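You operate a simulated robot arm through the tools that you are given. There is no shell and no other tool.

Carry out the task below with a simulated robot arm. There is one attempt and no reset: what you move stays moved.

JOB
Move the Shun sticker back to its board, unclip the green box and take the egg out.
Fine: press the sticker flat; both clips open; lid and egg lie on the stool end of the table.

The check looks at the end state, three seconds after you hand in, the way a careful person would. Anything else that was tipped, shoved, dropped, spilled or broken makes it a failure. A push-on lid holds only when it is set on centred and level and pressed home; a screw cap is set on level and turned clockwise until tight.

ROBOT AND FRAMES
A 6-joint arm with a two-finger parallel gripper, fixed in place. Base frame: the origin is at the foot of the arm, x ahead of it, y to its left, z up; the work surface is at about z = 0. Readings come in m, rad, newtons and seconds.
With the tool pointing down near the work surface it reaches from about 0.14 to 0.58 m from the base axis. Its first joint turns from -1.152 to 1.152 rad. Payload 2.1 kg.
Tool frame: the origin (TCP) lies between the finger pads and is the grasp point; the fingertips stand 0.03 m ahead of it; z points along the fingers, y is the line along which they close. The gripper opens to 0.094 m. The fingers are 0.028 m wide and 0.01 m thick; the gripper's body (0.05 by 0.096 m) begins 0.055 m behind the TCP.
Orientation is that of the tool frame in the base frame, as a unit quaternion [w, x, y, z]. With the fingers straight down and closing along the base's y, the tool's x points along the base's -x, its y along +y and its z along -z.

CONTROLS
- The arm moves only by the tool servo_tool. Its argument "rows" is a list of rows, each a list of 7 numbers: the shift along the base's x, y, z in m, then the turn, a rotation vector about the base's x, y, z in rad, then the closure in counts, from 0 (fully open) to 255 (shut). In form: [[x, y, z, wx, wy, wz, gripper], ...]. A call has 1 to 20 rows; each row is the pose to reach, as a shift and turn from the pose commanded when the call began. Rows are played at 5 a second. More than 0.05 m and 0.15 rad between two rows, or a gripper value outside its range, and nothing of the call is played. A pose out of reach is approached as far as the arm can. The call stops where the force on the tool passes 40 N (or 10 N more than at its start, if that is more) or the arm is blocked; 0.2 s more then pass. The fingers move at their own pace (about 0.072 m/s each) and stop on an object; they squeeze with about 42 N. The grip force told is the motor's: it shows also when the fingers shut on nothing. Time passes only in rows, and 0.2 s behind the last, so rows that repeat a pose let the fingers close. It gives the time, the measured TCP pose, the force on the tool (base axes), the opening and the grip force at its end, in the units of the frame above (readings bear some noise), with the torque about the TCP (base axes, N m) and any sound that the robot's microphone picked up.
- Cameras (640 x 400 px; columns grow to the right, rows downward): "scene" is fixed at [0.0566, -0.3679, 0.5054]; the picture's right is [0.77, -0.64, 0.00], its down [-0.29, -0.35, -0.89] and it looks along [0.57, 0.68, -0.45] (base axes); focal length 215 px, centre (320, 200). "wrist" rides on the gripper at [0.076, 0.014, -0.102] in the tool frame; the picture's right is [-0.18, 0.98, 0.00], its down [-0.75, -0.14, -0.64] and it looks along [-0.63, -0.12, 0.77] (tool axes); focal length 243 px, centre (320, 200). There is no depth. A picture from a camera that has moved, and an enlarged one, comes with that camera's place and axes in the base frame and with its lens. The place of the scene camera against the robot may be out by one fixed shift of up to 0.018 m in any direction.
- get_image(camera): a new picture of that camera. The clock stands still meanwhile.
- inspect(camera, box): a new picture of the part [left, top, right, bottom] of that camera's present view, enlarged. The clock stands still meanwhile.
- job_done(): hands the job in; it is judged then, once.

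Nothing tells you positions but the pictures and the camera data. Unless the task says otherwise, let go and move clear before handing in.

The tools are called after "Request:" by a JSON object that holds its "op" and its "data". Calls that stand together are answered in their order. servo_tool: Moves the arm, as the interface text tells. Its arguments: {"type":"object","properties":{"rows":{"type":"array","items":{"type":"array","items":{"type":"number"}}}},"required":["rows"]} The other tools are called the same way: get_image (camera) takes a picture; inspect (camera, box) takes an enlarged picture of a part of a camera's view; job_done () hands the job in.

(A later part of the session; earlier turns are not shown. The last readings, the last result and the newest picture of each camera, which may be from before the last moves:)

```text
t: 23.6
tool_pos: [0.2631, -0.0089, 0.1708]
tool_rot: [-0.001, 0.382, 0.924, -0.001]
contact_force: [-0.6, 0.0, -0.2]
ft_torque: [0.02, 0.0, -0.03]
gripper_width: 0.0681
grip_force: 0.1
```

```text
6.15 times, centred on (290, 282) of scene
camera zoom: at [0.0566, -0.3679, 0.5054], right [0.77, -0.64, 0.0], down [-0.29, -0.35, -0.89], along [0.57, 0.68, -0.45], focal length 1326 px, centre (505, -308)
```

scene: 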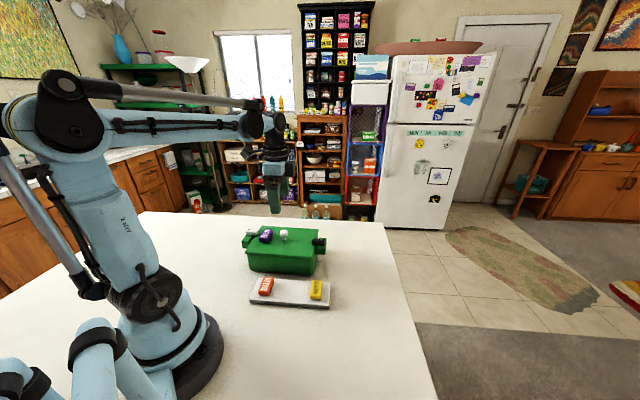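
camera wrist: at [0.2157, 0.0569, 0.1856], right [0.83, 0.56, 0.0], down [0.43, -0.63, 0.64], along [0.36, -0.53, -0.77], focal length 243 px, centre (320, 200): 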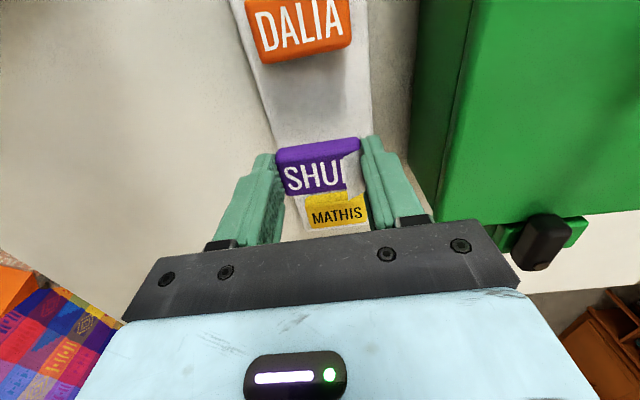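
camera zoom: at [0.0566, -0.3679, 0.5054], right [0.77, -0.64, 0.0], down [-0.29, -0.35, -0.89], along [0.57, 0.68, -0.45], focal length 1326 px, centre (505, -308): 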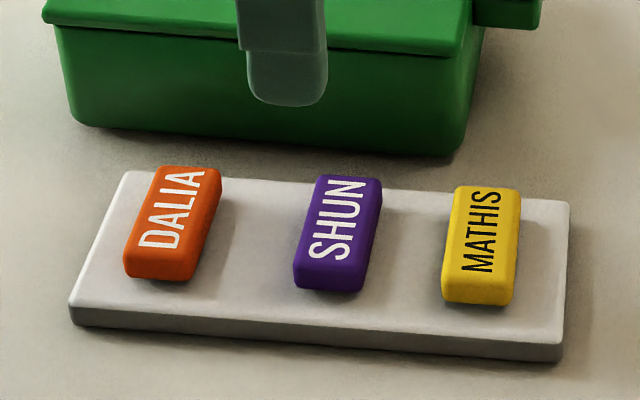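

The sticker is flat and square between its neighbours. Next is the white clip: I'll close the fingers and position beside its free end on the outer (+u) side.

Request:
{"op": "servo_tool", "data": {"rows": [[0.0, 0.03, 0.01, 0, 0, 0, 255], [0.005, 0.075, 0.01, 0, 0, 0, 255], [0.01, 0.12, 0.01, 0, 0, 0, 255], [0.018, 0.165, 0.01, 0, 0, 0, 255], [0.024, 0.205, 0.01, 0, 0, 0, 255], [0.0265, 0.2275, 0.0, 0, 0, 0, 255], [0.0265, 0.2275, -0.03, 0, 0, 0, 255], [0.0265, 0.2275, -0.03, 0, 0, 0, 255]]}}

Request:
{"op": "get_image", "data": {"camera": "wrist"}}

Request:
{"op": "inspect", "data": {"camera": "scene", "box": [230, 200, 310, 260]}}

```text
t: 25.4
tool_pos: [0.2874, 0.2202, 0.1388]
tool_rot: [-0.002, 0.382, 0.924, -0.001]
contact_force: [0.5, 0.2, -0.4]
ft_torque: [-0.01, -0.01, 0.03]
gripper_width: 0.0
grip_force: 33.1
```

```text
taken
camera wrist: at [0.2433, 0.2854, 0.2415], right [0.83, 0.56, 0.0], down [0.44, -0.63, 0.64], along [0.36, -0.53, -0.77], focal length 243 px, centre (320, 200)
```

wrist: 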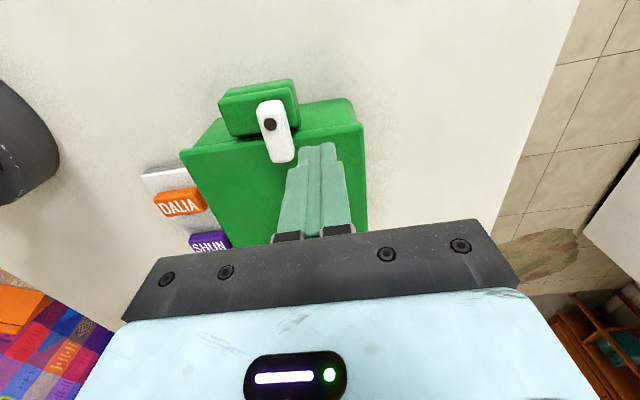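

```text
6.67 times, centred on (270, 230) of scene
camera zoom: at [0.0566, -0.3679, 0.5054], right [0.77, -0.64, 0.0], down [-0.29, -0.35, -0.89], along [0.57, 0.68, -0.45], focal length 1436 px, centre (653, 0)
```

zoom: 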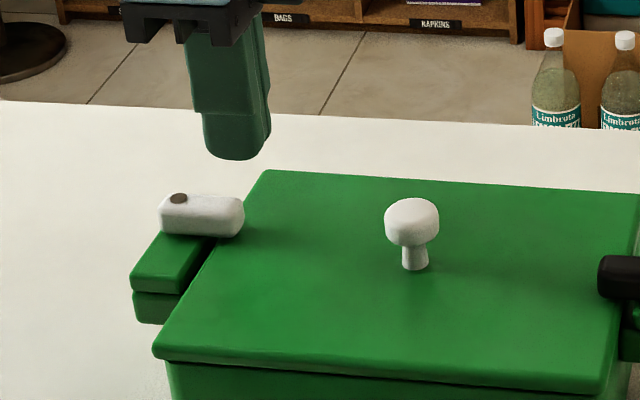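

The pivot is confirmed at (0.2516, 0.217). I'll lower beside the free end and start swinging the clip clockwise toward the lug.

Request:
{"op": "servo_tool", "data": {"rows": [[0, 0, -0.012, 0, 0, 0, 255], [0, 0, -0.022, 0, 0, 0, 255], [0, 0, -0.025, 0, 0, 0, 255], [-0.0037, -0.0048, -0.025, 0, 0, 0, 255], [-0.0074, -0.0096, -0.025, 0, 0, 0, 255], [-0.0078, -0.0161, -0.025, 0, 0, 0, 255], [-0.0109, -0.0228, -0.025, 0, 0, 0, 255]]}}

Request:
{"op": "get_image", "data": {"camera": "wrist"}}

Request:
{"op": "inspect", "data": {"camera": "scene", "box": [230, 200, 310, 260]}}

```text
t: 27.1
tool_pos: [0.2784, 0.1976, 0.116]
tool_rot: [-0.001, 0.382, 0.924, -0.001]
contact_force: [-0.3, 0.1, 0.0]
ft_torque: [-0.01, 0.05, -0.01]
gripper_width: 0.0002
grip_force: 33.1
```

```text
taken
camera wrist: at [0.2347, 0.2627, 0.2195], right [0.83, 0.56, 0.0], down [0.44, -0.63, 0.64], along [0.36, -0.53, -0.77], focal length 243 px, centre (320, 200)
```

wrist: 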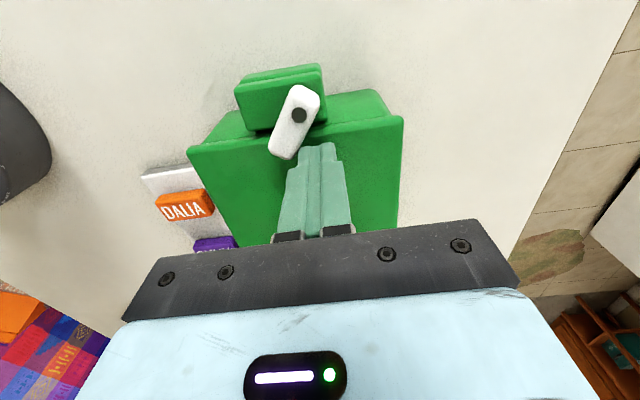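

```text
6.67 times, centred on (270, 230) of scene
camera zoom: at [0.0566, -0.3679, 0.5054], right [0.77, -0.64, 0.0], down [-0.29, -0.35, -0.89], along [0.57, 0.68, -0.45], focal length 1436 px, centre (653, 0)
```

zoom: 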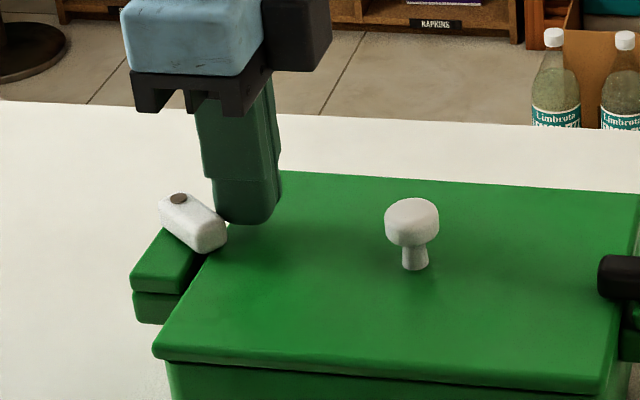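

The clip swings freely. I'll continue around to about 90°.

Request:
{"op": "servo_tool", "data": {"rows": [[-0.0077, -0.006, 0, 0, 0, 0, 255], [-0.0159, -0.0095, 0, 0, 0, 0, 255], [-0.0254, -0.0098, 0, 0, 0, 0, 255], [-0.029, -0.0102, 0, 0, 0, 0, 255]]}}

Request:
{"op": "get_image", "data": {"camera": "wrist"}}

Request:
{"op": "inspect", "data": {"camera": "scene", "box": [230, 200, 310, 260]}}

```text
t: 28.1
tool_pos: [0.2507, 0.1863, 0.1161]
tool_rot: [-0.001, 0.382, 0.924, -0.001]
contact_force: [4.8, -2.8, 0.9]
ft_torque: [-0.05, -0.18, -0.05]
gripper_width: 0.0003
grip_force: 32.6
```

```text
taken
camera wrist: at [0.2065, 0.2518, 0.2184], right [0.83, 0.56, 0.0], down [0.43, -0.63, 0.64], along [0.36, -0.53, -0.77], focal length 243 px, centre (320, 200)
```

wrist: 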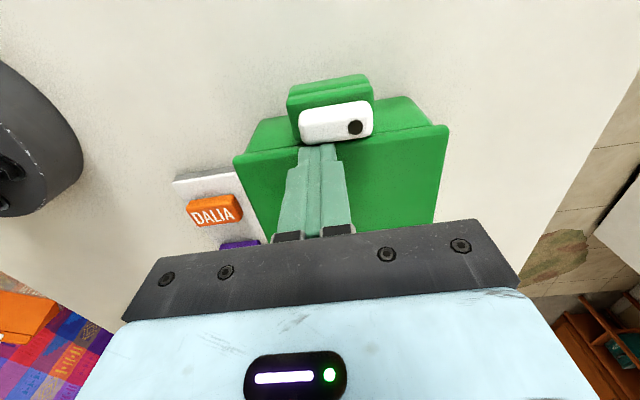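

```text
6.67 times, centred on (270, 230) of scene
camera zoom: at [0.0566, -0.3679, 0.5054], right [0.77, -0.64, 0.0], down [-0.29, -0.35, -0.89], along [0.57, 0.68, -0.45], focal length 1436 px, centre (653, 0)
```

zoom: 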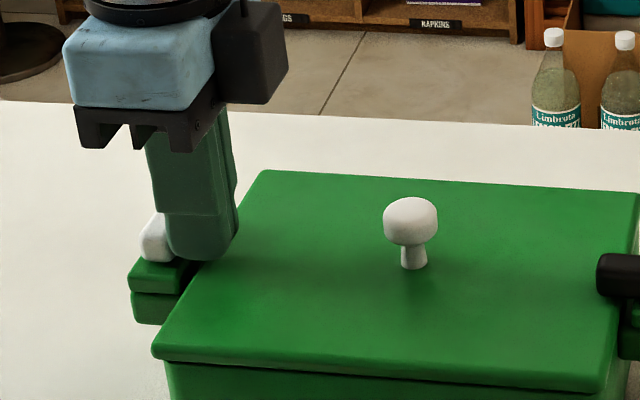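

The white clip is fully open along its lug. I'll back off, lift, and go to the black clip at the other end.

Request:
{"op": "servo_tool", "data": {"rows": [[0.006, -0.006, 0, 0, 0, 0, 255], [0.006, -0.006, 0.03, 0, 0, 0, 255], [0.008, -0.008, 0.06, 0, 0, 0, 255], [0.03, -0.04, 0.065, 0, 0, 0, 255], [0.055, -0.08, 0.065, 0, 0, 0, 255], [0.085, -0.12, 0.065, 0, 0, 0, 255], [0.1114, -0.1604, 0.06, 0, 0, 0, 255], [0.1114, -0.1604, 0.03, 0, 0, 0, 255], [0.1114, -0.1604, 0.03, 0, 0, 0, 255]]}}

Request:
{"op": "get_image", "data": {"camera": "wrist"}}

Request:
{"op": "inspect", "data": {"camera": "scene", "box": [230, 200, 350, 290]}}

```text
t: 30.1
tool_pos: [0.361, 0.0273, 0.1467]
tool_rot: [-0.001, 0.382, 0.924, -0.001]
contact_force: [0.0, -0.7, 0.5]
ft_torque: [0.0, 0.0, -0.02]
gripper_width: 0.0
grip_force: 32.8
```

```text
taken
camera wrist: at [0.3167, 0.0925, 0.2496], right [0.83, 0.56, 0.0], down [0.44, -0.63, 0.64], along [0.36, -0.53, -0.77], focal length 243 px, centre (320, 200)
```

wrist: 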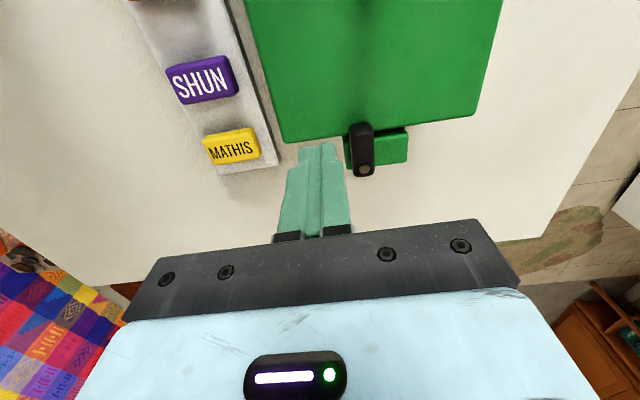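

```text
4.44 times, centred on (290, 245) of scene
camera zoom: at [0.0566, -0.3679, 0.5054], right [0.77, -0.64, 0.0], down [-0.29, -0.35, -0.89], along [0.57, 0.68, -0.45], focal length 958 px, centre (453, 0)
```

zoom: 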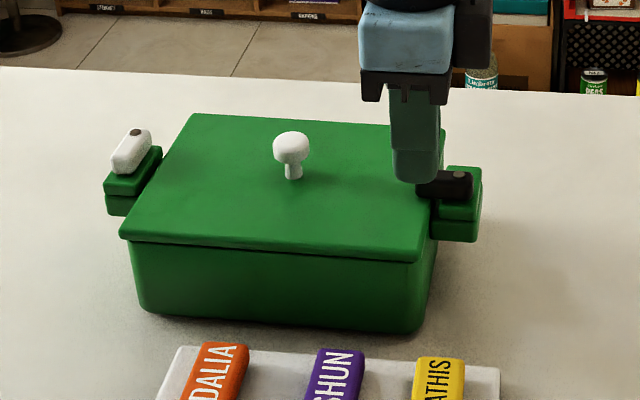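

Request:
{"op": "inspect", "data": {"camera": "wrist", "box": [290, 90, 430, 190]}}

```text
4.00 times, centred on (360, 140) of wrist
camera zoom: at [0.3167, 0.0925, 0.2496], right [0.83, 0.56, 0.0], down [0.44, -0.63, 0.64], along [0.36, -0.53, -0.77], focal length 970 px, centre (160, 440)
```

zoom: 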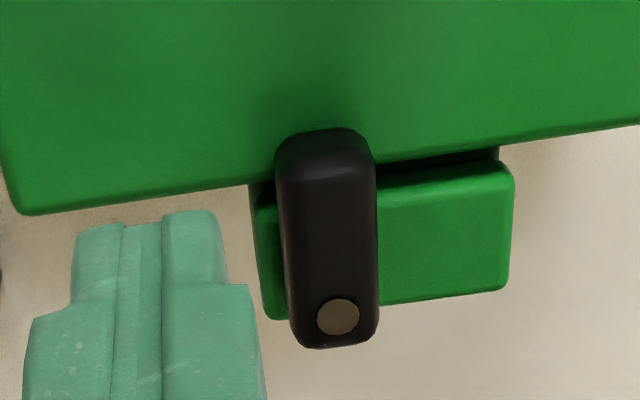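

The black pivot is at (0.4005, 0.0285), and its clip opens toward +u by the same clockwise swing. I'll lower and push it round.

Request:
{"op": "servo_tool", "data": {"rows": [[0, 0, -0.012, 0, 0, 0, 255], [0, 0, -0.024, 0, 0, 0, 255], [0, 0, -0.031, 0, 0, 0, 255], [0.0056, 0.004, -0.031, 0, 0, 0, 255], [0.0112, 0.0081, -0.031, 0, 0, 0, 255], [0.0117, 0.0145, -0.031, 0, 0, 0, 255], [0.0147, 0.0212, -0.031, 0, 0, 0, 255]]}}

Request:
{"op": "get_image", "data": {"camera": "wrist"}}

Request:
{"op": "inspect", "data": {"camera": "scene", "box": [230, 200, 350, 290]}}

```text
t: 31.6
tool_pos: [0.3768, 0.0482, 0.1143]
tool_rot: [-0.002, 0.384, 0.924, -0.001]
contact_force: [-0.6, -0.1, 0.2]
ft_torque: [0.01, -0.03, 0.01]
gripper_width: 0.0
grip_force: 33.3
```

```text
taken
camera wrist: at [0.3321, 0.1137, 0.2184], right [0.83, 0.56, 0.0], down [0.43, -0.63, 0.64], along [0.36, -0.53, -0.77], focal length 243 px, centre (320, 200)
```

wrist: 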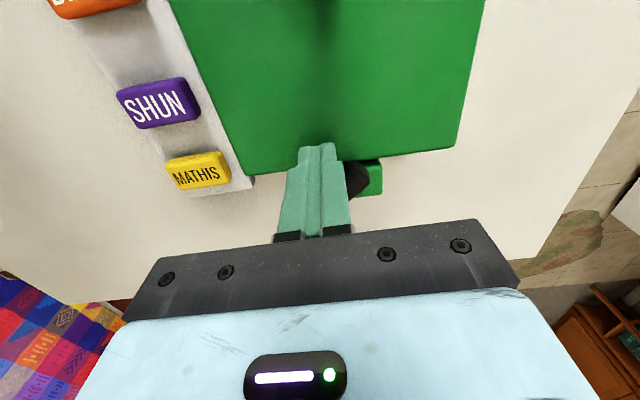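

```text
4.44 times, centred on (290, 245) of scene
camera zoom: at [0.0566, -0.3679, 0.5054], right [0.77, -0.64, 0.0], down [-0.29, -0.35, -0.89], along [0.57, 0.68, -0.45], focal length 958 px, centre (453, 0)
```

zoom: 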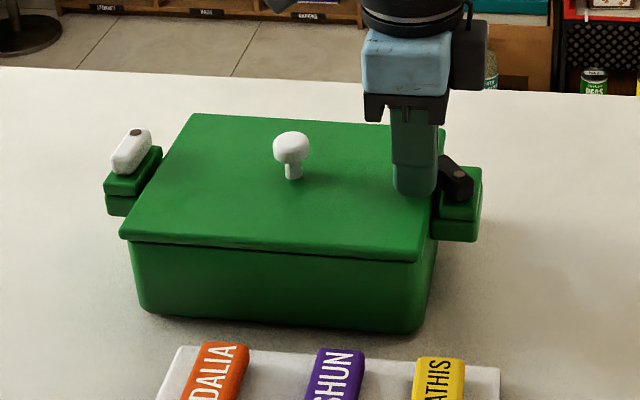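

It's swinging as expected. I'll finish the arc.

Request:
{"op": "servo_tool", "data": {"rows": [[0.0058, 0.0058, 0, 0, 0, 0, 255], [0.014, 0.0093, 0, 0, 0, 0, 255], [0.0235, 0.0096, 0, 0, 0, 0, 255], [0.0255, 0.01, 0, 0, 0, 0, 255]]}}

Request:
{"op": "get_image", "data": {"camera": "wrist"}}

Request:
{"op": "inspect", "data": {"camera": "scene", "box": [230, 200, 350, 290]}}

```text
t: 32.6
tool_pos: [0.4002, 0.0564, 0.115]
tool_rot: [-0.002, 0.382, 0.924, 0.0]
contact_force: [-3.8, 2.8, 2.6]
ft_torque: [0.05, 0.09, 0.02]
gripper_width: 0.0
grip_force: 33.1
```

```text
taken
camera wrist: at [0.3561, 0.1232, 0.2177], right [0.82, 0.57, 0.0], down [0.44, -0.63, 0.64], along [0.36, -0.53, -0.77], focal length 243 px, centre (320, 200)
```

wrist: 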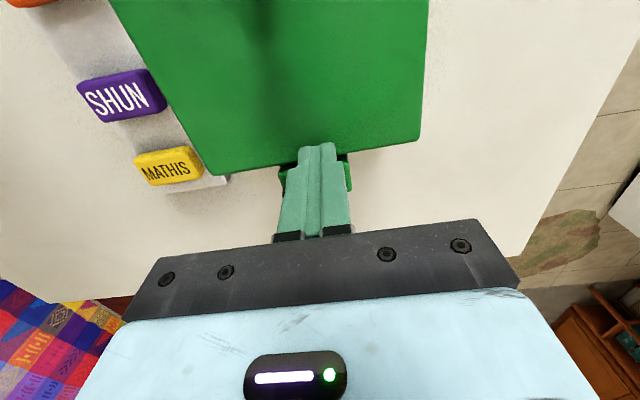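

```text
4.44 times, centred on (290, 245) of scene
camera zoom: at [0.0566, -0.3679, 0.5054], right [0.77, -0.64, 0.0], down [-0.29, -0.35, -0.89], along [0.57, 0.68, -0.45], focal length 958 px, centre (453, 0)
```

zoom: 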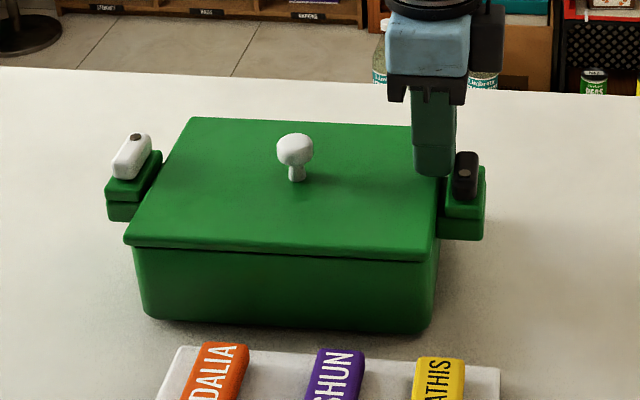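

Both clips are now open; the box slid only a few millimetres. I'll back off, lift, and line up over the knob to take the lid.

Request:
{"op": "servo_tool", "data": {"rows": [[-0.006, 0.006, 0, 0, 0, 0, 255], [-0.006, 0.006, 0.03, 0, 0, 0, 255], [-0.01, 0.01, 0.065, 0, 0, 0, 255], [-0.035, 0.03, 0.075, 0, 0, 0, 150], [-0.06, 0.055, 0.075, 0, 0, 0, 50], [-0.074, 0.068, 0.075, 0, 0, 0, 0], [-0.074, 0.068, 0.075, 0, 0, 0, 0]]}}

Request:
{"op": "get_image", "data": {"camera": "wrist"}}

Request:
{"op": "inspect", "data": {"camera": "wrist", "box": [240, 90, 400, 210]}}

Request:
{"op": "inspect", "data": {"camera": "scene", "box": [230, 200, 350, 290]}}

```text
t: 34.2
tool_pos: [0.3273, 0.1264, 0.1897]
tool_rot: [-0.002, 0.383, 0.924, -0.002]
contact_force: [0.5, -0.6, -0.1]
ft_torque: [-0.03, 0.01, -0.02]
gripper_width: 0.094
grip_force: 0.1
```

```text
taken
camera wrist: at [0.2831, 0.1915, 0.2921], right [0.83, 0.56, 0.0], down [0.44, -0.63, 0.64], along [0.36, -0.53, -0.77], focal length 243 px, centre (320, 200)
```

wrist: 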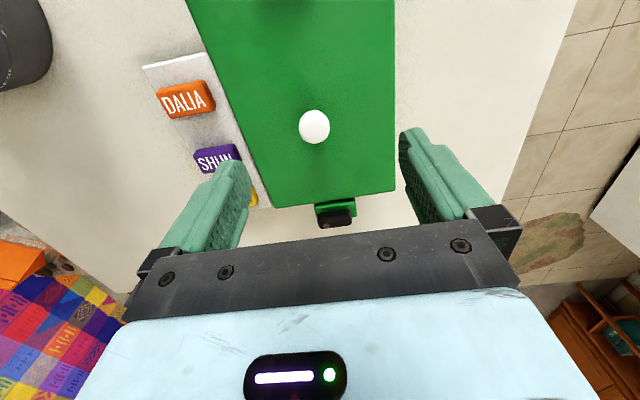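

```text
3.33 times, centred on (320, 150) of wrist
camera zoom: at [0.2831, 0.1915, 0.2921], right [0.83, 0.56, 0.0], down [0.44, -0.63, 0.64], along [0.36, -0.53, -0.77], focal length 809 px, centre (320, 367)
```

zoom: 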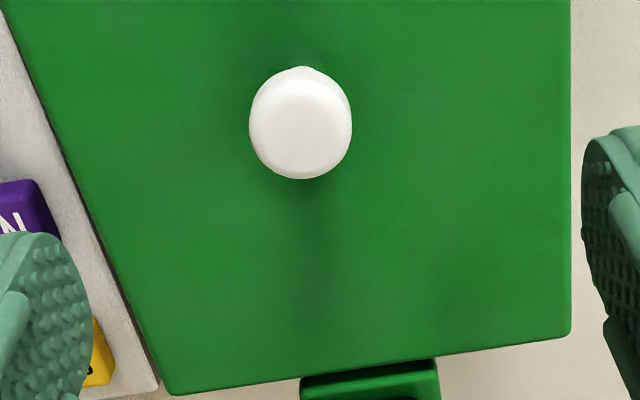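

```text
4.44 times, centred on (290, 245) of scene
camera zoom: at [0.0566, -0.3679, 0.5054], right [0.77, -0.64, 0.0], down [-0.29, -0.35, -0.89], along [0.57, 0.68, -0.45], focal length 958 px, centre (453, 0)
```

zoom: 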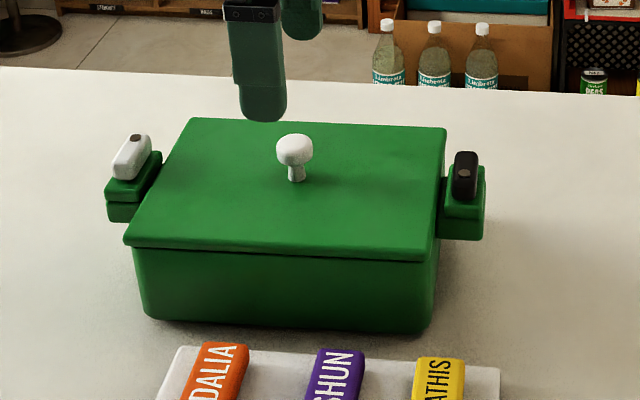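

The knob's centre is at (0.3235, 0.124). I'll align, descend so the tips are just above the lid, and grip the knob.

Request:
{"op": "servo_tool", "data": {"rows": [[-0.0038, -0.0024, -0.025, 0, 0, 0, 0], [-0.0038, -0.0024, -0.05, 0, 0, 0, 0], [-0.0038, -0.0024, -0.066, 0, 0, 0, 0], [-0.0038, -0.0024, -0.073, 0, 0, 0, 0], [-0.0038, -0.0024, -0.0735, 0, 0, 0, 0]]}}

Request:
{"op": "get_image", "data": {"camera": "wrist"}}

Request:
{"op": "inspect", "data": {"camera": "scene", "box": [250, 205, 330, 265]}}

```text
t: 35.5
tool_pos: [0.3226, 0.1238, 0.1164]
tool_rot: [-0.001, 0.383, 0.924, -0.001]
contact_force: [0.4, -0.6, 0.3]
ft_torque: [0.0, -0.01, 0.04]
gripper_width: 0.0944
grip_force: 0.0
```

```text
taken
camera wrist: at [0.2786, 0.1883, 0.2189], right [0.83, 0.56, 0.0], down [0.44, -0.63, 0.64], along [0.36, -0.53, -0.77], focal length 243 px, centre (320, 200)
```

wrist: 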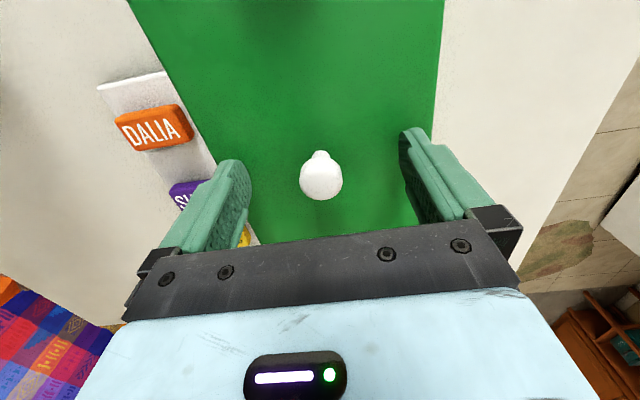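

```text
6.67 times, centred on (290, 235) of scene
camera zoom: at [0.0566, -0.3679, 0.5054], right [0.77, -0.64, 0.0], down [-0.29, -0.35, -0.89], along [0.57, 0.68, -0.45], focal length 1436 px, centre (520, -33)
```

zoom: 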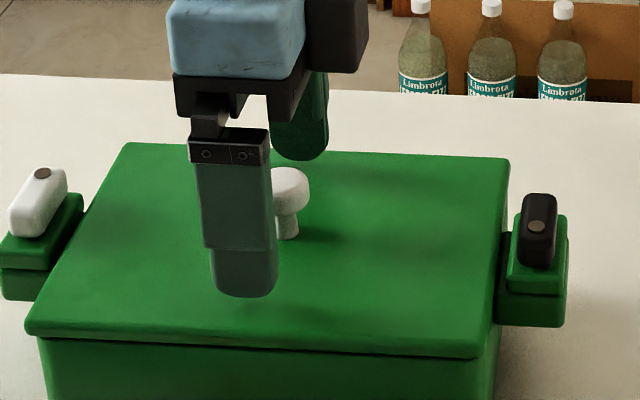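

The knob is centred between the fingers, so I'll close on it.

Request:
{"op": "servo_tool", "data": {"rows": [[0, 0, 0, 0, 0, 0, 255], [0, 0, 0, 0, 0, 0, 255], [0, 0, 0, 0, 0, 0, 255], [0, 0, 0, 0, 0, 0, 255], [0, 0, 0.004, 0, 0, 0, 255], [0, 0, 0.008, 0, 0, 0, 255]]}}

Request:
{"op": "inspect", "data": {"camera": "scene", "box": [230, 200, 350, 290]}}

Request:
{"op": "get_image", "data": {"camera": "wrist"}}

```text
t: 36.9
tool_pos: [0.3223, 0.124, 0.1234]
tool_rot: [-0.002, 0.383, 0.924, -0.001]
contact_force: [0.5, 0.7, -0.6]
ft_torque: [-0.02, -0.01, 0.01]
gripper_width: 0.023
grip_force: 42.4
heard: snap
```

```text
4.44 times, centred on (290, 245) of scene
camera zoom: at [0.0566, -0.3679, 0.5054], right [0.77, -0.64, 0.0], down [-0.29, -0.35, -0.89], along [0.57, 0.68, -0.45], focal length 958 px, centre (453, 0)
```

zoom: 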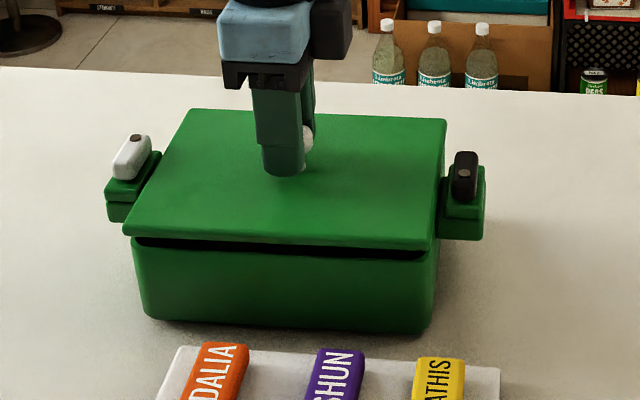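

```text
taken
camera wrist: at [0.2796, 0.1891, 0.2263], right [0.83, 0.56, 0.0], down [0.44, -0.63, 0.64], along [0.36, -0.53, -0.77], focal length 243 px, centre (320, 200)
```

wrist: 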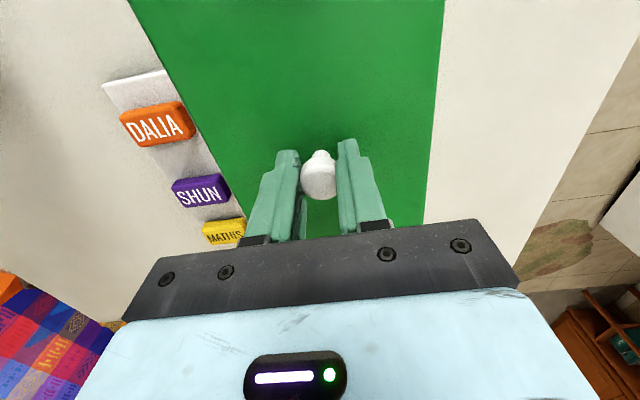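

A snap sounded as the lid popped free, and it's held level by the knob. I'll lift it well clear and carry it to the stool end.

Request:
{"op": "servo_tool", "data": {"rows": [[0, 0, 0.015, 0, 0, 0, 255], [0, 0, 0.035, 0, 0, 0, 255], [0, 0, 0.06, 0, 0, 0, 255], [0, 0, 0.09, 0, 0, 0, 255], [0, 0, 0.1, 0, 0, 0, 255]]}}

Request:
{"op": "get_image", "data": {"camera": "scene"}}

Request:
{"op": "inspect", "data": {"camera": "scene", "box": [220, 160, 360, 290]}}

```text
t: 38.0
tool_pos: [0.3227, 0.1231, 0.2241]
tool_rot: [-0.001, 0.382, 0.924, -0.001]
contact_force: [0.5, 0.0, -0.8]
ft_torque: [-0.03, 0.01, -0.04]
gripper_width: 0.0231
grip_force: 42.3
```

```text
taken
```

scene: 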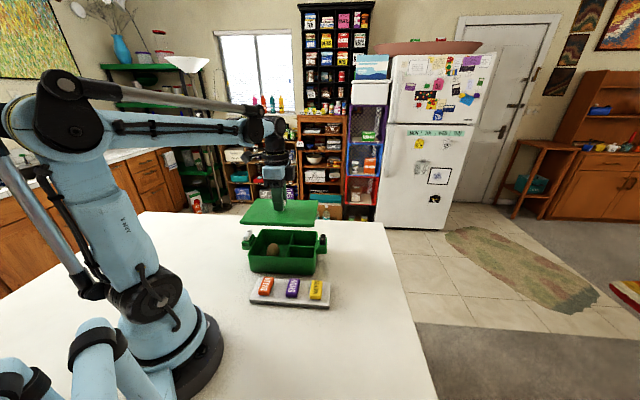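

```text
3.08 times, centred on (290, 225) of scene
camera zoom: at [0.0566, -0.3679, 0.5054], right [0.77, -0.64, 0.0], down [-0.29, -0.35, -0.89], along [0.57, 0.68, -0.45], focal length 663 px, centre (412, 123)
```

zoom: 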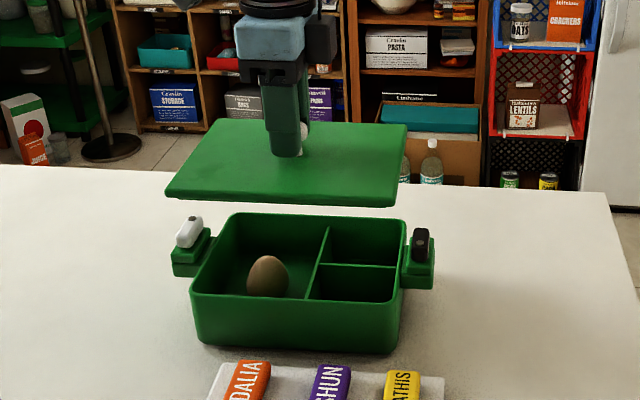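

The lid is off, and a brown egg stands in the box's large (-n) compartment. I'll carry the lid to the stool end.

Request:
{"op": "servo_tool", "data": {"rows": [[-0.001, -0.025, 0.0, 0, 0, 0, 255], [-0.003, -0.06, 0.0, 0, 0, 0, 255], [-0.005, -0.1, 0.0, 0, 0, 0, 255], [-0.008, -0.14, 0.0, 0, 0, 0, 255], [-0.011, -0.18, 0.0, 0, 0, 0, 255], [-0.013, -0.22, 0.0, 0, 0, 0, 255], [-0.016, -0.26, 0.0, 0, 0, 0, 255], [-0.019, -0.3, 0.0, 0, 0, 0, 255], [-0.021, -0.335, 0.0, 0, 0, 0, 255], [-0.0218, -0.3538, -0.01, 0, 0, 0, 255], [-0.0218, -0.3538, -0.05, 0, 0, 0, 255], [-0.0218, -0.3538, -0.09, 0, 0, 0, 255], [-0.0218, -0.3538, -0.12, 0, 0, 0, 255], [-0.0218, -0.3538, -0.125, 0, 0, 0, 255]]}}

Request:
{"op": "get_image", "data": {"camera": "scene"}}

Request:
{"op": "get_image", "data": {"camera": "wrist"}}

```text
t: 41.0
tool_pos: [0.3014, -0.2305, 0.0995]
tool_rot: [-0.001, 0.383, 0.924, -0.002]
contact_force: [0.7, 0.2, 0.0]
ft_torque: [-0.05, 0.02, 0.01]
gripper_width: 0.0234
grip_force: 42.2
```

```text
taken
```

scene: 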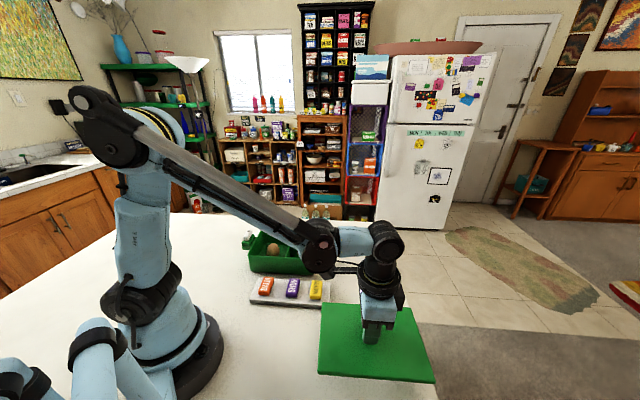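

```text
taken
camera wrist: at [0.2561, -0.1661, 0.2017], right [0.83, 0.56, 0.0], down [0.44, -0.63, 0.64], along [0.36, -0.53, -0.77], focal length 243 px, centre (320, 200)
```

wrist: 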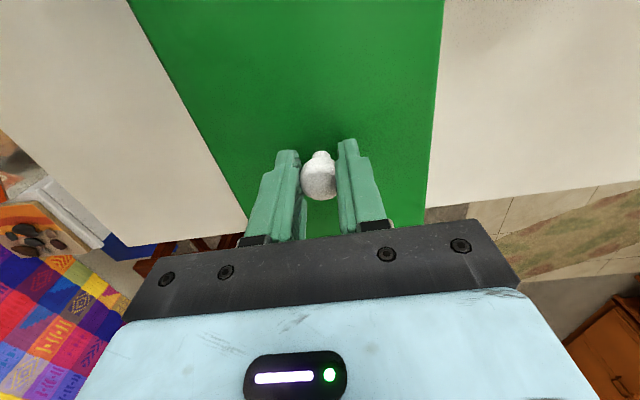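

The lid is over clear table, with about 2 cm to spare before the edge. I'll lower it gently until it touches.

Request:
{"op": "servo_tool", "data": {"rows": [[0, 0, -0.015, 0, 0, 0, 255], [0, 0, -0.03, 0, 0, 0, 255], [0, 0, -0.04, 0, 0, 0, 255], [0, 0, -0.044, 0, 0, 0, 255], [0, 0, -0.047, 0, 0, 0, 255]]}}

Request:
{"op": "inspect", "data": {"camera": "scene", "box": [300, 240, 460, 400]}}

```text
t: 42.5
tool_pos: [0.3007, -0.2314, 0.0531]
tool_rot: [-0.001, 0.383, 0.924, -0.001]
contact_force: [-1.0, -0.3, 11.5]
ft_torque: [-0.05, -0.08, -0.03]
gripper_width: 0.0233
grip_force: 42.1
stopped in row 5: the force on the tool passed its limit at 42 N (the readings are from after the stop); the commanded pose is now the measured one
```

```text
2.50 times, centred on (380, 320) of scene
camera zoom: at [0.0566, -0.3679, 0.5054], right [0.77, -0.64, 0.0], down [-0.29, -0.35, -0.89], along [0.57, 0.68, -0.45], focal length 539 px, centre (170, -100)
```

zoom: 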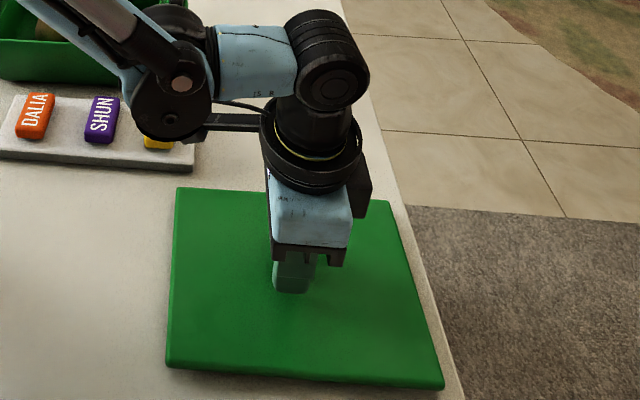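

The lid rests on the table at the stool end. I'll open the fingers and lift straight up off the knob.

Request:
{"op": "servo_tool", "data": {"rows": [[0, 0, 0, 0, 0, 0, 150], [0, 0, 0, 0, 0, 0, 90], [0, 0, 0, 0, 0, 0, 60], [0, 0, 0.03, 0, 0, 0, 60], [0, 0, 0.07, 0, 0, 0, 60], [0, 0, 0.11, 0, 0, 0, 60], [0, 0, 0.15, 0, 0, 0, 60], [0, 0, 0.15, 0, 0, 0, 60]]}}

Request:
{"op": "get_image", "data": {"camera": "scene"}}

Request:
{"op": "get_image", "data": {"camera": "wrist"}}

```text
t: 44.2
tool_pos: [0.3035, -0.229, 0.2036]
tool_rot: [-0.001, 0.383, 0.924, -0.001]
contact_force: [-0.2, -1.0, 0.3]
ft_torque: [-0.01, 0.0, -0.02]
gripper_width: 0.0724
grip_force: 0.2
```

```text
taken
```

scene: 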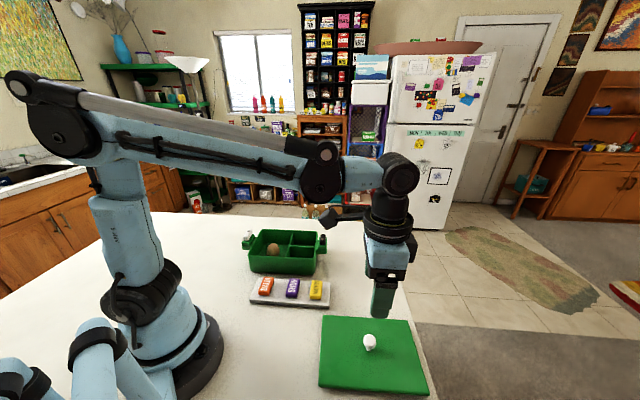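

```text
taken
camera wrist: at [0.2594, -0.1639, 0.3071], right [0.83, 0.56, 0.0], down [0.44, -0.63, 0.64], along [0.36, -0.53, -0.77], focal length 243 px, centre (320, 200)
```

wrist: 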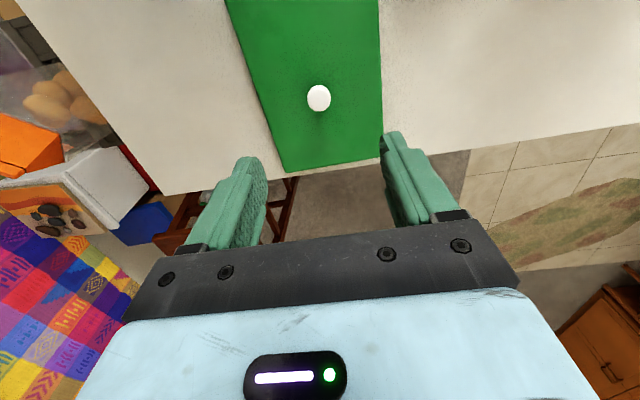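

The lid's far edge looks close to the table edge, so I'll zoom in to check.

Request:
{"op": "inspect", "data": {"camera": "wrist", "box": [240, 130, 420, 230]}}

Request:
{"op": "inspect", "data": {"camera": "scene", "box": [300, 290, 480, 400]}}

```text
3.56 times, centred on (330, 180) of wrist
camera zoom: at [0.2594, -0.1639, 0.3071], right [0.83, 0.56, 0.0], down [0.44, -0.63, 0.64], along [0.36, -0.53, -0.77], focal length 863 px, centre (284, 271)
```

zoom: 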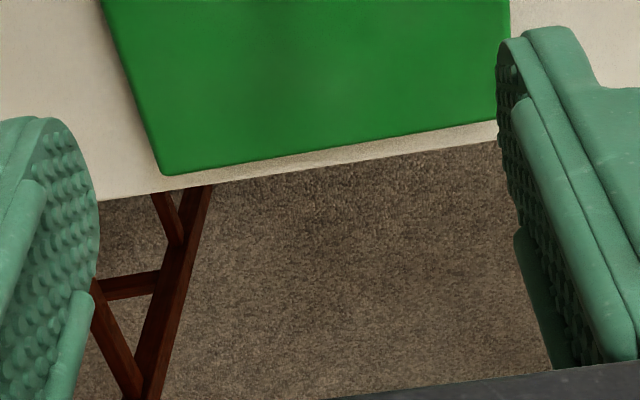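

```text
3.56 times, centred on (390, 345) of scene
camera zoom: at [0.0566, -0.3679, 0.5054], right [0.77, -0.64, 0.0], down [-0.29, -0.35, -0.89], along [0.57, 0.68, -0.45], focal length 766 px, centre (71, -316)
```

zoom: 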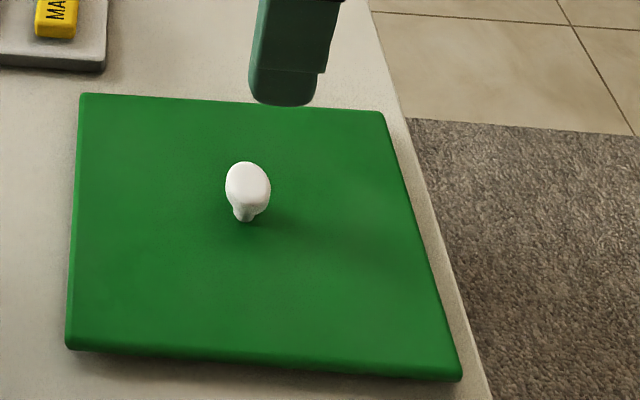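

The lid lies fully on the table with about 1.6 cm margin, right at the stool. I'll go back over the box to look at the egg.

Request:
{"op": "servo_tool", "data": {"rows": [[0, 0.03, 0.01, 0, 0, 0, 40], [0.001, 0.075, 0.01, 0, 0, 0, 0], [0.001, 0.12, 0.01, 0, 0, 0, 0], [0.002, 0.165, 0.01, 0, 0, 0, 0], [0.002, 0.21, 0.01, 0, 0, 0, 0], [0.003, 0.255, 0.01, 0, 0, 0, 0], [0.004, 0.3, 0.01, 0, 0, 0, 0], [0.005, 0.345, 0.01, 0, 0, 0, 0], [0.005, 0.375, 0.01, 0, 0, 0, 0], [0.005, 0.375, 0.0, 0, 0, 0, 0]]}}

Request:
{"op": "get_image", "data": {"camera": "wrist"}}

Request:
{"op": "inspect", "data": {"camera": "wrist", "box": [200, 0, 440, 220]}}

Request:
{"op": "inspect", "data": {"camera": "scene", "box": [235, 220, 335, 290]}}

```text
t: 46.5
tool_pos: [0.3065, 0.1463, 0.2008]
tool_rot: [-0.002, 0.383, 0.924, -0.001]
contact_force: [-0.1, 0.0, -1.1]
ft_torque: [0.01, 0.0, 0.0]
gripper_width: 0.0942
grip_force: 0.0
```

```text
taken
camera wrist: at [0.2624, 0.2104, 0.3036], right [0.83, 0.56, 0.0], down [0.44, -0.63, 0.64], along [0.36, -0.53, -0.77], focal length 243 px, centre (320, 200)
```

wrist: 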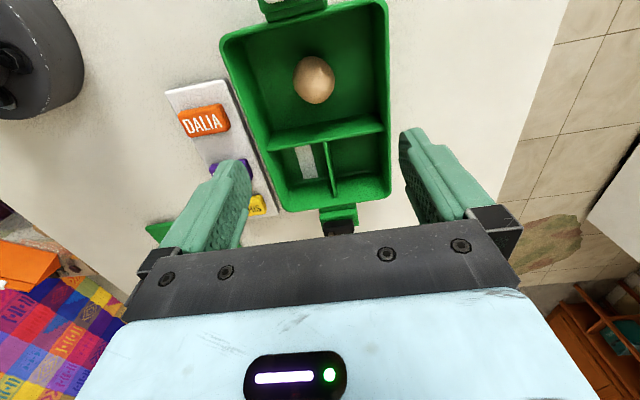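

```text
1.82 times, centred on (320, 110) of wrist
camera zoom: at [0.2624, 0.2104, 0.3036], right [0.83, 0.56, 0.0], down [0.44, -0.63, 0.64], along [0.36, -0.53, -0.77], focal length 441 px, centre (320, 364)
```

zoom: 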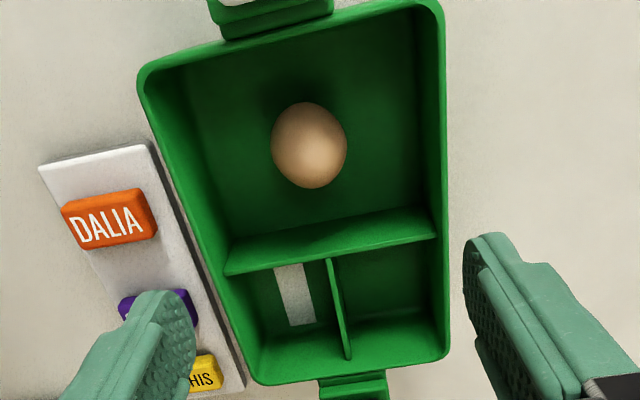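

```text
5.71 times, centred on (285, 255) of scene
camera zoom: at [0.0566, -0.3679, 0.5054], right [0.77, -0.64, 0.0], down [-0.29, -0.35, -0.89], along [0.57, 0.68, -0.45], focal length 1231 px, centre (520, -114)
```

zoom: 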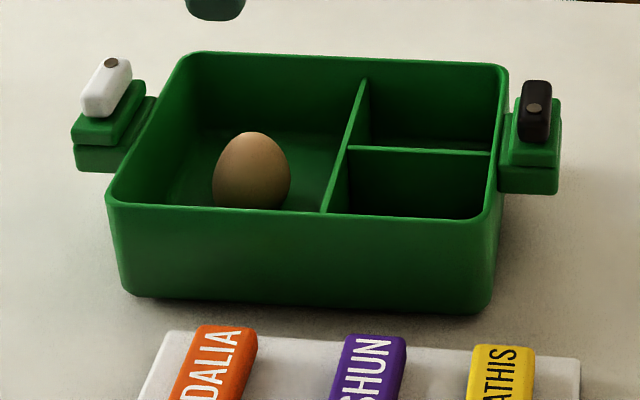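

The egg stands near (0.293, 0.153) in the big compartment. I'll zoom in on its shape and resting pose before gripping.

Request:
{"op": "inspect", "data": {"camera": "wrist", "box": [270, 30, 370, 130]}}

Request:
{"op": "inspect", "data": {"camera": "scene", "box": [255, 225, 305, 265]}}

```text
4.00 times, centred on (320, 80) of wrist
camera zoom: at [0.2624, 0.2104, 0.3036], right [0.83, 0.56, 0.0], down [0.44, -0.63, 0.64], along [0.36, -0.53, -0.77], focal length 970 px, centre (320, 680)
```

zoom: 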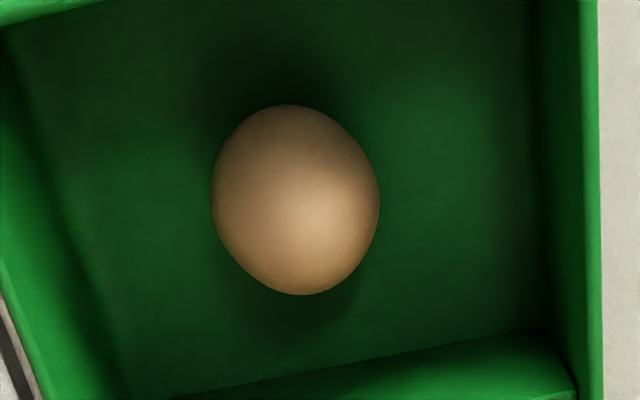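

```text
10.00 times, centred on (280, 245) of scene
camera zoom: at [0.0566, -0.3679, 0.5054], right [0.77, -0.64, 0.0], down [-0.29, -0.35, -0.89], along [0.57, 0.68, -0.45], focal length 2154 px, centre (720, -250)
```

zoom: 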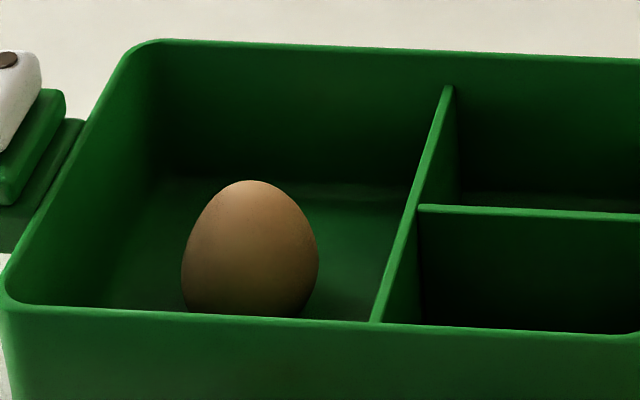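

The egg is upright with its blunt end down, about 42 mm across. I'll set the fingers to a 65 mm opening, move over it and descend to just above the rim to check the alignment.

Request:
{"op": "servo_tool", "data": {"rows": [[-0.0135, 0.0062, -0.02, 0, 0, 0, 79], [-0.0135, 0.0062, -0.05, 0, 0, 0, 79], [-0.0135, 0.0062, -0.075, 0, 0, 0, 79], [-0.0135, 0.0062, -0.08, 0, 0, 0, 79], [-0.0135, 0.0062, -0.08, 0, 0, 0, 79]]}}

Request:
{"op": "get_image", "data": {"camera": "wrist"}}

Request:
{"op": "inspect", "data": {"camera": "wrist", "box": [220, 60, 420, 220]}}

Request:
{"op": "inspect", "data": {"camera": "scene", "box": [235, 210, 335, 280]}}

```text
t: 47.6
tool_pos: [0.294, 0.1512, 0.1235]
tool_rot: [-0.002, 0.383, 0.924, -0.001]
contact_force: [0.5, 0.6, 1.1]
ft_torque: [0.0, 0.0, 0.01]
gripper_width: 0.0649
grip_force: 0.1
```

```text
taken
camera wrist: at [0.2499, 0.216, 0.225], right [0.83, 0.56, 0.0], down [0.44, -0.63, 0.64], along [0.36, -0.53, -0.77], focal length 243 px, centre (320, 200)
```

wrist: 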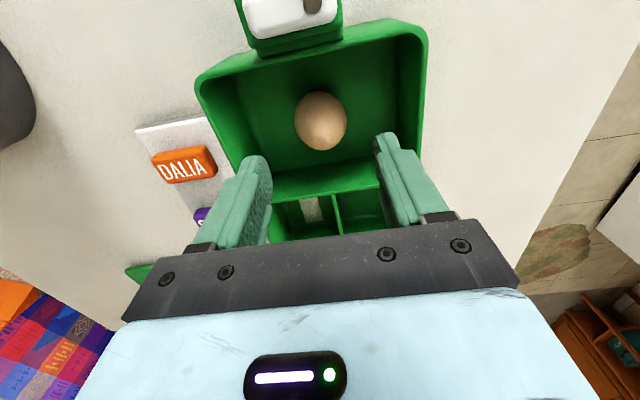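

```text
2.50 times, centred on (320, 140) of wrist
camera zoom: at [0.2499, 0.216, 0.225], right [0.83, 0.56, 0.0], down [0.44, -0.63, 0.64], along [0.36, -0.53, -0.77], focal length 606 px, centre (320, 350)
```

zoom: 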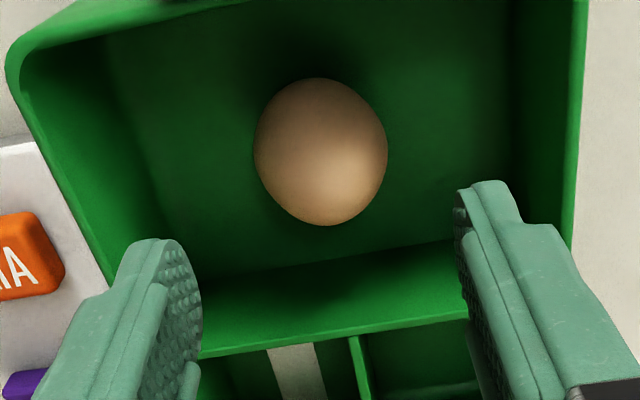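

```text
5.71 times, centred on (285, 245) of scene
camera zoom: at [0.0566, -0.3679, 0.5054], right [0.77, -0.64, 0.0], down [-0.29, -0.35, -0.89], along [0.57, 0.68, -0.45], focal length 1231 px, centre (520, -57)
```

zoom: 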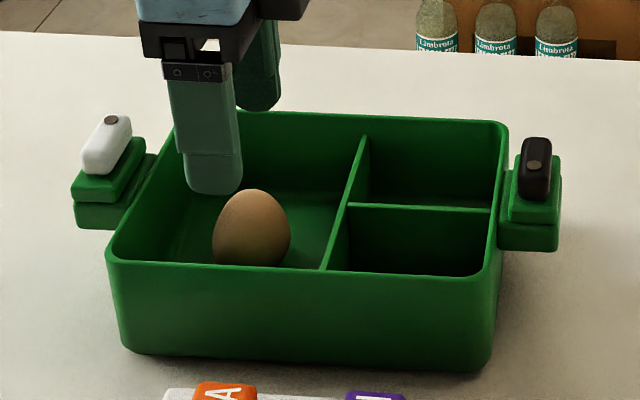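

The egg is centred between the fingers. I'll descend around it and watch for floor contact.

Request:
{"op": "servo_tool", "data": {"rows": [[-0.0005, 0, -0.02, 0, 0, 0, 79], [-0.0005, 0, -0.04, 0, 0, 0, 79], [-0.0005, 0, -0.06, 0, 0, 0, 79], [-0.0005, 0, -0.072, 0, 0, 0, 79], [-0.0005, 0, -0.078, 0, 0, 0, 79], [-0.0005, 0, -0.082, 0, 0, 0, 79], [-0.0005, 0, -0.082, 0, 0, 0, 79]]}}

Request:
{"op": "get_image", "data": {"camera": "wrist"}}

Request:
{"op": "inspect", "data": {"camera": "scene", "box": [235, 210, 335, 280]}}

```text
t: 49.2
tool_pos: [0.2937, 0.1513, 0.0416]
tool_rot: [-0.001, 0.383, 0.924, -0.002]
contact_force: [-0.5, -1.0, -0.6]
ft_torque: [-0.01, 0.0, 0.01]
gripper_width: 0.065
grip_force: 0.1
```

```text
taken
camera wrist: at [0.2484, 0.2153, 0.1437], right [0.83, 0.56, 0.0], down [0.44, -0.63, 0.64], along [0.36, -0.53, -0.77], focal length 243 px, centre (320, 200)
```

wrist: 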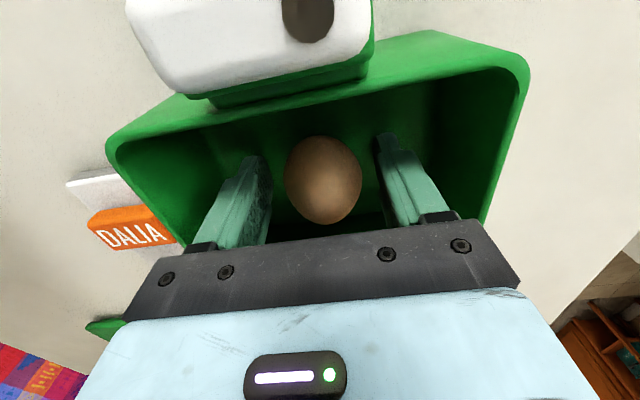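

```text
5.71 times, centred on (285, 245) of scene
camera zoom: at [0.0566, -0.3679, 0.5054], right [0.77, -0.64, 0.0], down [-0.29, -0.35, -0.89], along [0.57, 0.68, -0.45], focal length 1231 px, centre (520, -57)
```

zoom: 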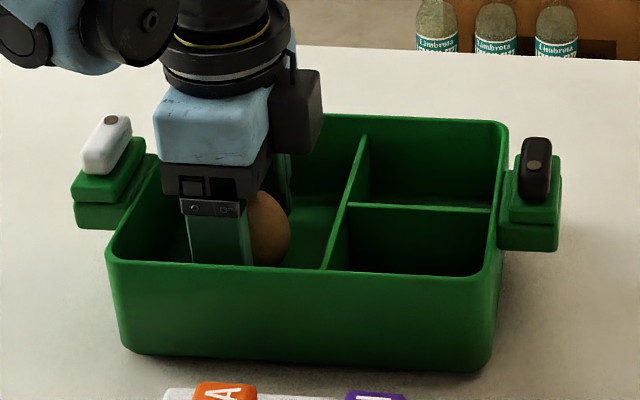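

The egg sits between the fingers. I'll adjust a touch and close in small steps to keep the squeeze light.

Request:
{"op": "servo_tool", "data": {"rows": [[0.0014, -0.0014, -0.002, 0, 0, 0, 79], [0.0014, -0.0014, -0.002, 0, 0, 0, 100], [0.0014, -0.0014, -0.002, 0, 0, 0, 115], [0.0014, -0.0014, -0.002, 0, 0, 0, 125], [0.0014, -0.0014, -0.002, 0, 0, 0, 128], [0.0014, -0.0014, -0.002, 0, 0, 0, 128]]}}

Request:
{"op": "inspect", "data": {"camera": "wrist", "box": [220, 100, 440, 240]}}

```text
t: 50.6
tool_pos: [0.2947, 0.1499, 0.0387]
tool_rot: [-0.001, 0.383, 0.924, -0.001]
contact_force: [-0.1, 0.6, 0.1]
ft_torque: [-0.01, 0.02, 0.0]
gripper_width: 0.0467
grip_force: 0.0
```

```text
2.86 times, centred on (330, 170) of wrist
camera zoom: at [0.2497, 0.2144, 0.1417], right [0.83, 0.56, 0.0], down [0.44, -0.63, 0.64], along [0.36, -0.53, -0.77], focal length 693 px, centre (291, 286)
```

zoom: 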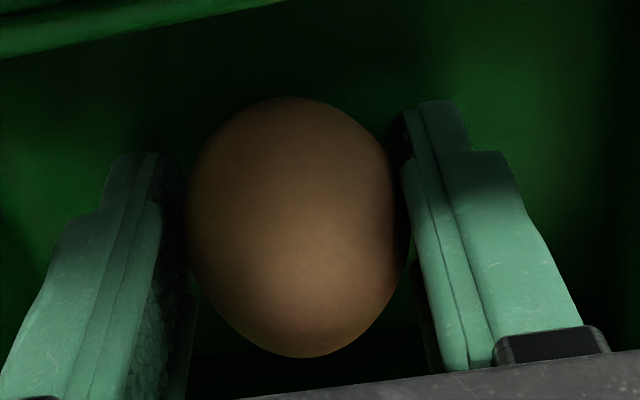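

Request:
{"op": "servo_tool", "data": {"rows": [[0, 0, 0, 0, 0, 0, 130], [0, 0, 0, 0, 0, 0, 132], [0, 0, 0, 0, 0, 0, 134], [0, 0, 0, 0, 0, 0, 134]]}}

```text
t: 51.6
tool_pos: [0.2939, 0.1487, 0.0399]
tool_rot: [-0.001, 0.383, 0.924, -0.001]
contact_force: [-0.5, -0.4, -0.1]
ft_torque: [-0.01, -0.01, 0.02]
gripper_width: 0.0449
grip_force: 0.1
```

Request:
{"op": "servo_tool", "data": {"rows": [[0, 0, 0, 0, 0, 0, 136], [0, 0, 0, 0, 0, 0, 138], [0, 0, 0, 0, 0, 0, 138]]}}

```text
t: 52.5
tool_pos: [0.2942, 0.1498, 0.0396]
tool_rot: [-0.002, 0.383, 0.924, -0.002]
contact_force: [-0.1, -0.2, -0.2]
ft_torque: [-0.01, -0.02, 0.0]
gripper_width: 0.044
grip_force: 0.0
```

Request:
{"op": "servo_tool", "data": {"rows": [[0, 0, 0, 0, 0, 0, 140], [0, 0, 0, 0, 0, 0, 140]]}}

```text
t: 53.0
tool_pos: [0.2941, 0.1495, 0.0387]
tool_rot: [-0.001, 0.383, 0.924, -0.001]
contact_force: [-0.4, 0.1, -0.1]
ft_torque: [-0.01, 0.04, 0.01]
gripper_width: 0.0434
grip_force: 0.9
```

Request:
{"op": "servo_tool", "data": {"rows": [[0, 0, 0, 0, 0, 0, 142], [0, 0, 0, 0, 0, 0, 142]]}}

```text
t: 53.6
tool_pos: [0.2944, 0.1481, 0.0388]
tool_rot: [-0.002, 0.383, 0.924, -0.002]
contact_force: [0.3, 0.7, -0.5]
ft_torque: [0.03, -0.02, 0.0]
gripper_width: 0.0431
grip_force: 0.9
```

Request:
{"op": "servo_tool", "data": {"rows": [[0, 0, 0, 0, 0, 0, 145], [0, 0, 0, 0, 0, 0, 145]]}}

```text
t: 54.2
tool_pos: [0.2943, 0.1494, 0.0387]
tool_rot: [-0.002, 0.382, 0.924, -0.001]
contact_force: [0.1, 0.2, -0.1]
ft_torque: [-0.03, 0.0, 0.0]
gripper_width: 0.0426
grip_force: 42.0
```

Request:
{"op": "servo_tool", "data": {"rows": [[0, 0, 0, 0, 0, 0, 143], [0, 0, 0, 0, 0, 0, 143]]}}

Request:
{"op": "inspect", "data": {"camera": "wrist", "box": [220, 100, 440, 240]}}

```text
t: 54.9
tool_pos: [0.2936, 0.1506, 0.0393]
tool_rot: [-0.002, 0.383, 0.924, -0.001]
contact_force: [-0.6, 0.2, 0.1]
ft_torque: [0.05, -0.02, 0.01]
gripper_width: 0.0428
grip_force: 12.4
```

```text
2.86 times, centred on (330, 170) of wrist
camera zoom: at [0.2497, 0.2144, 0.1417], right [0.83, 0.56, 0.0], down [0.44, -0.63, 0.64], along [0.36, -0.53, -0.77], focal length 693 px, centre (291, 286)
```

zoom: 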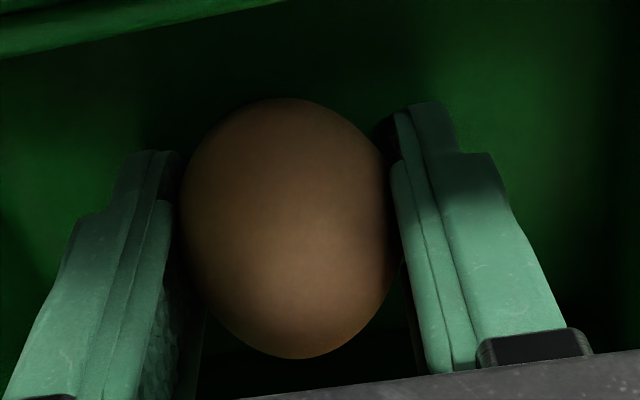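

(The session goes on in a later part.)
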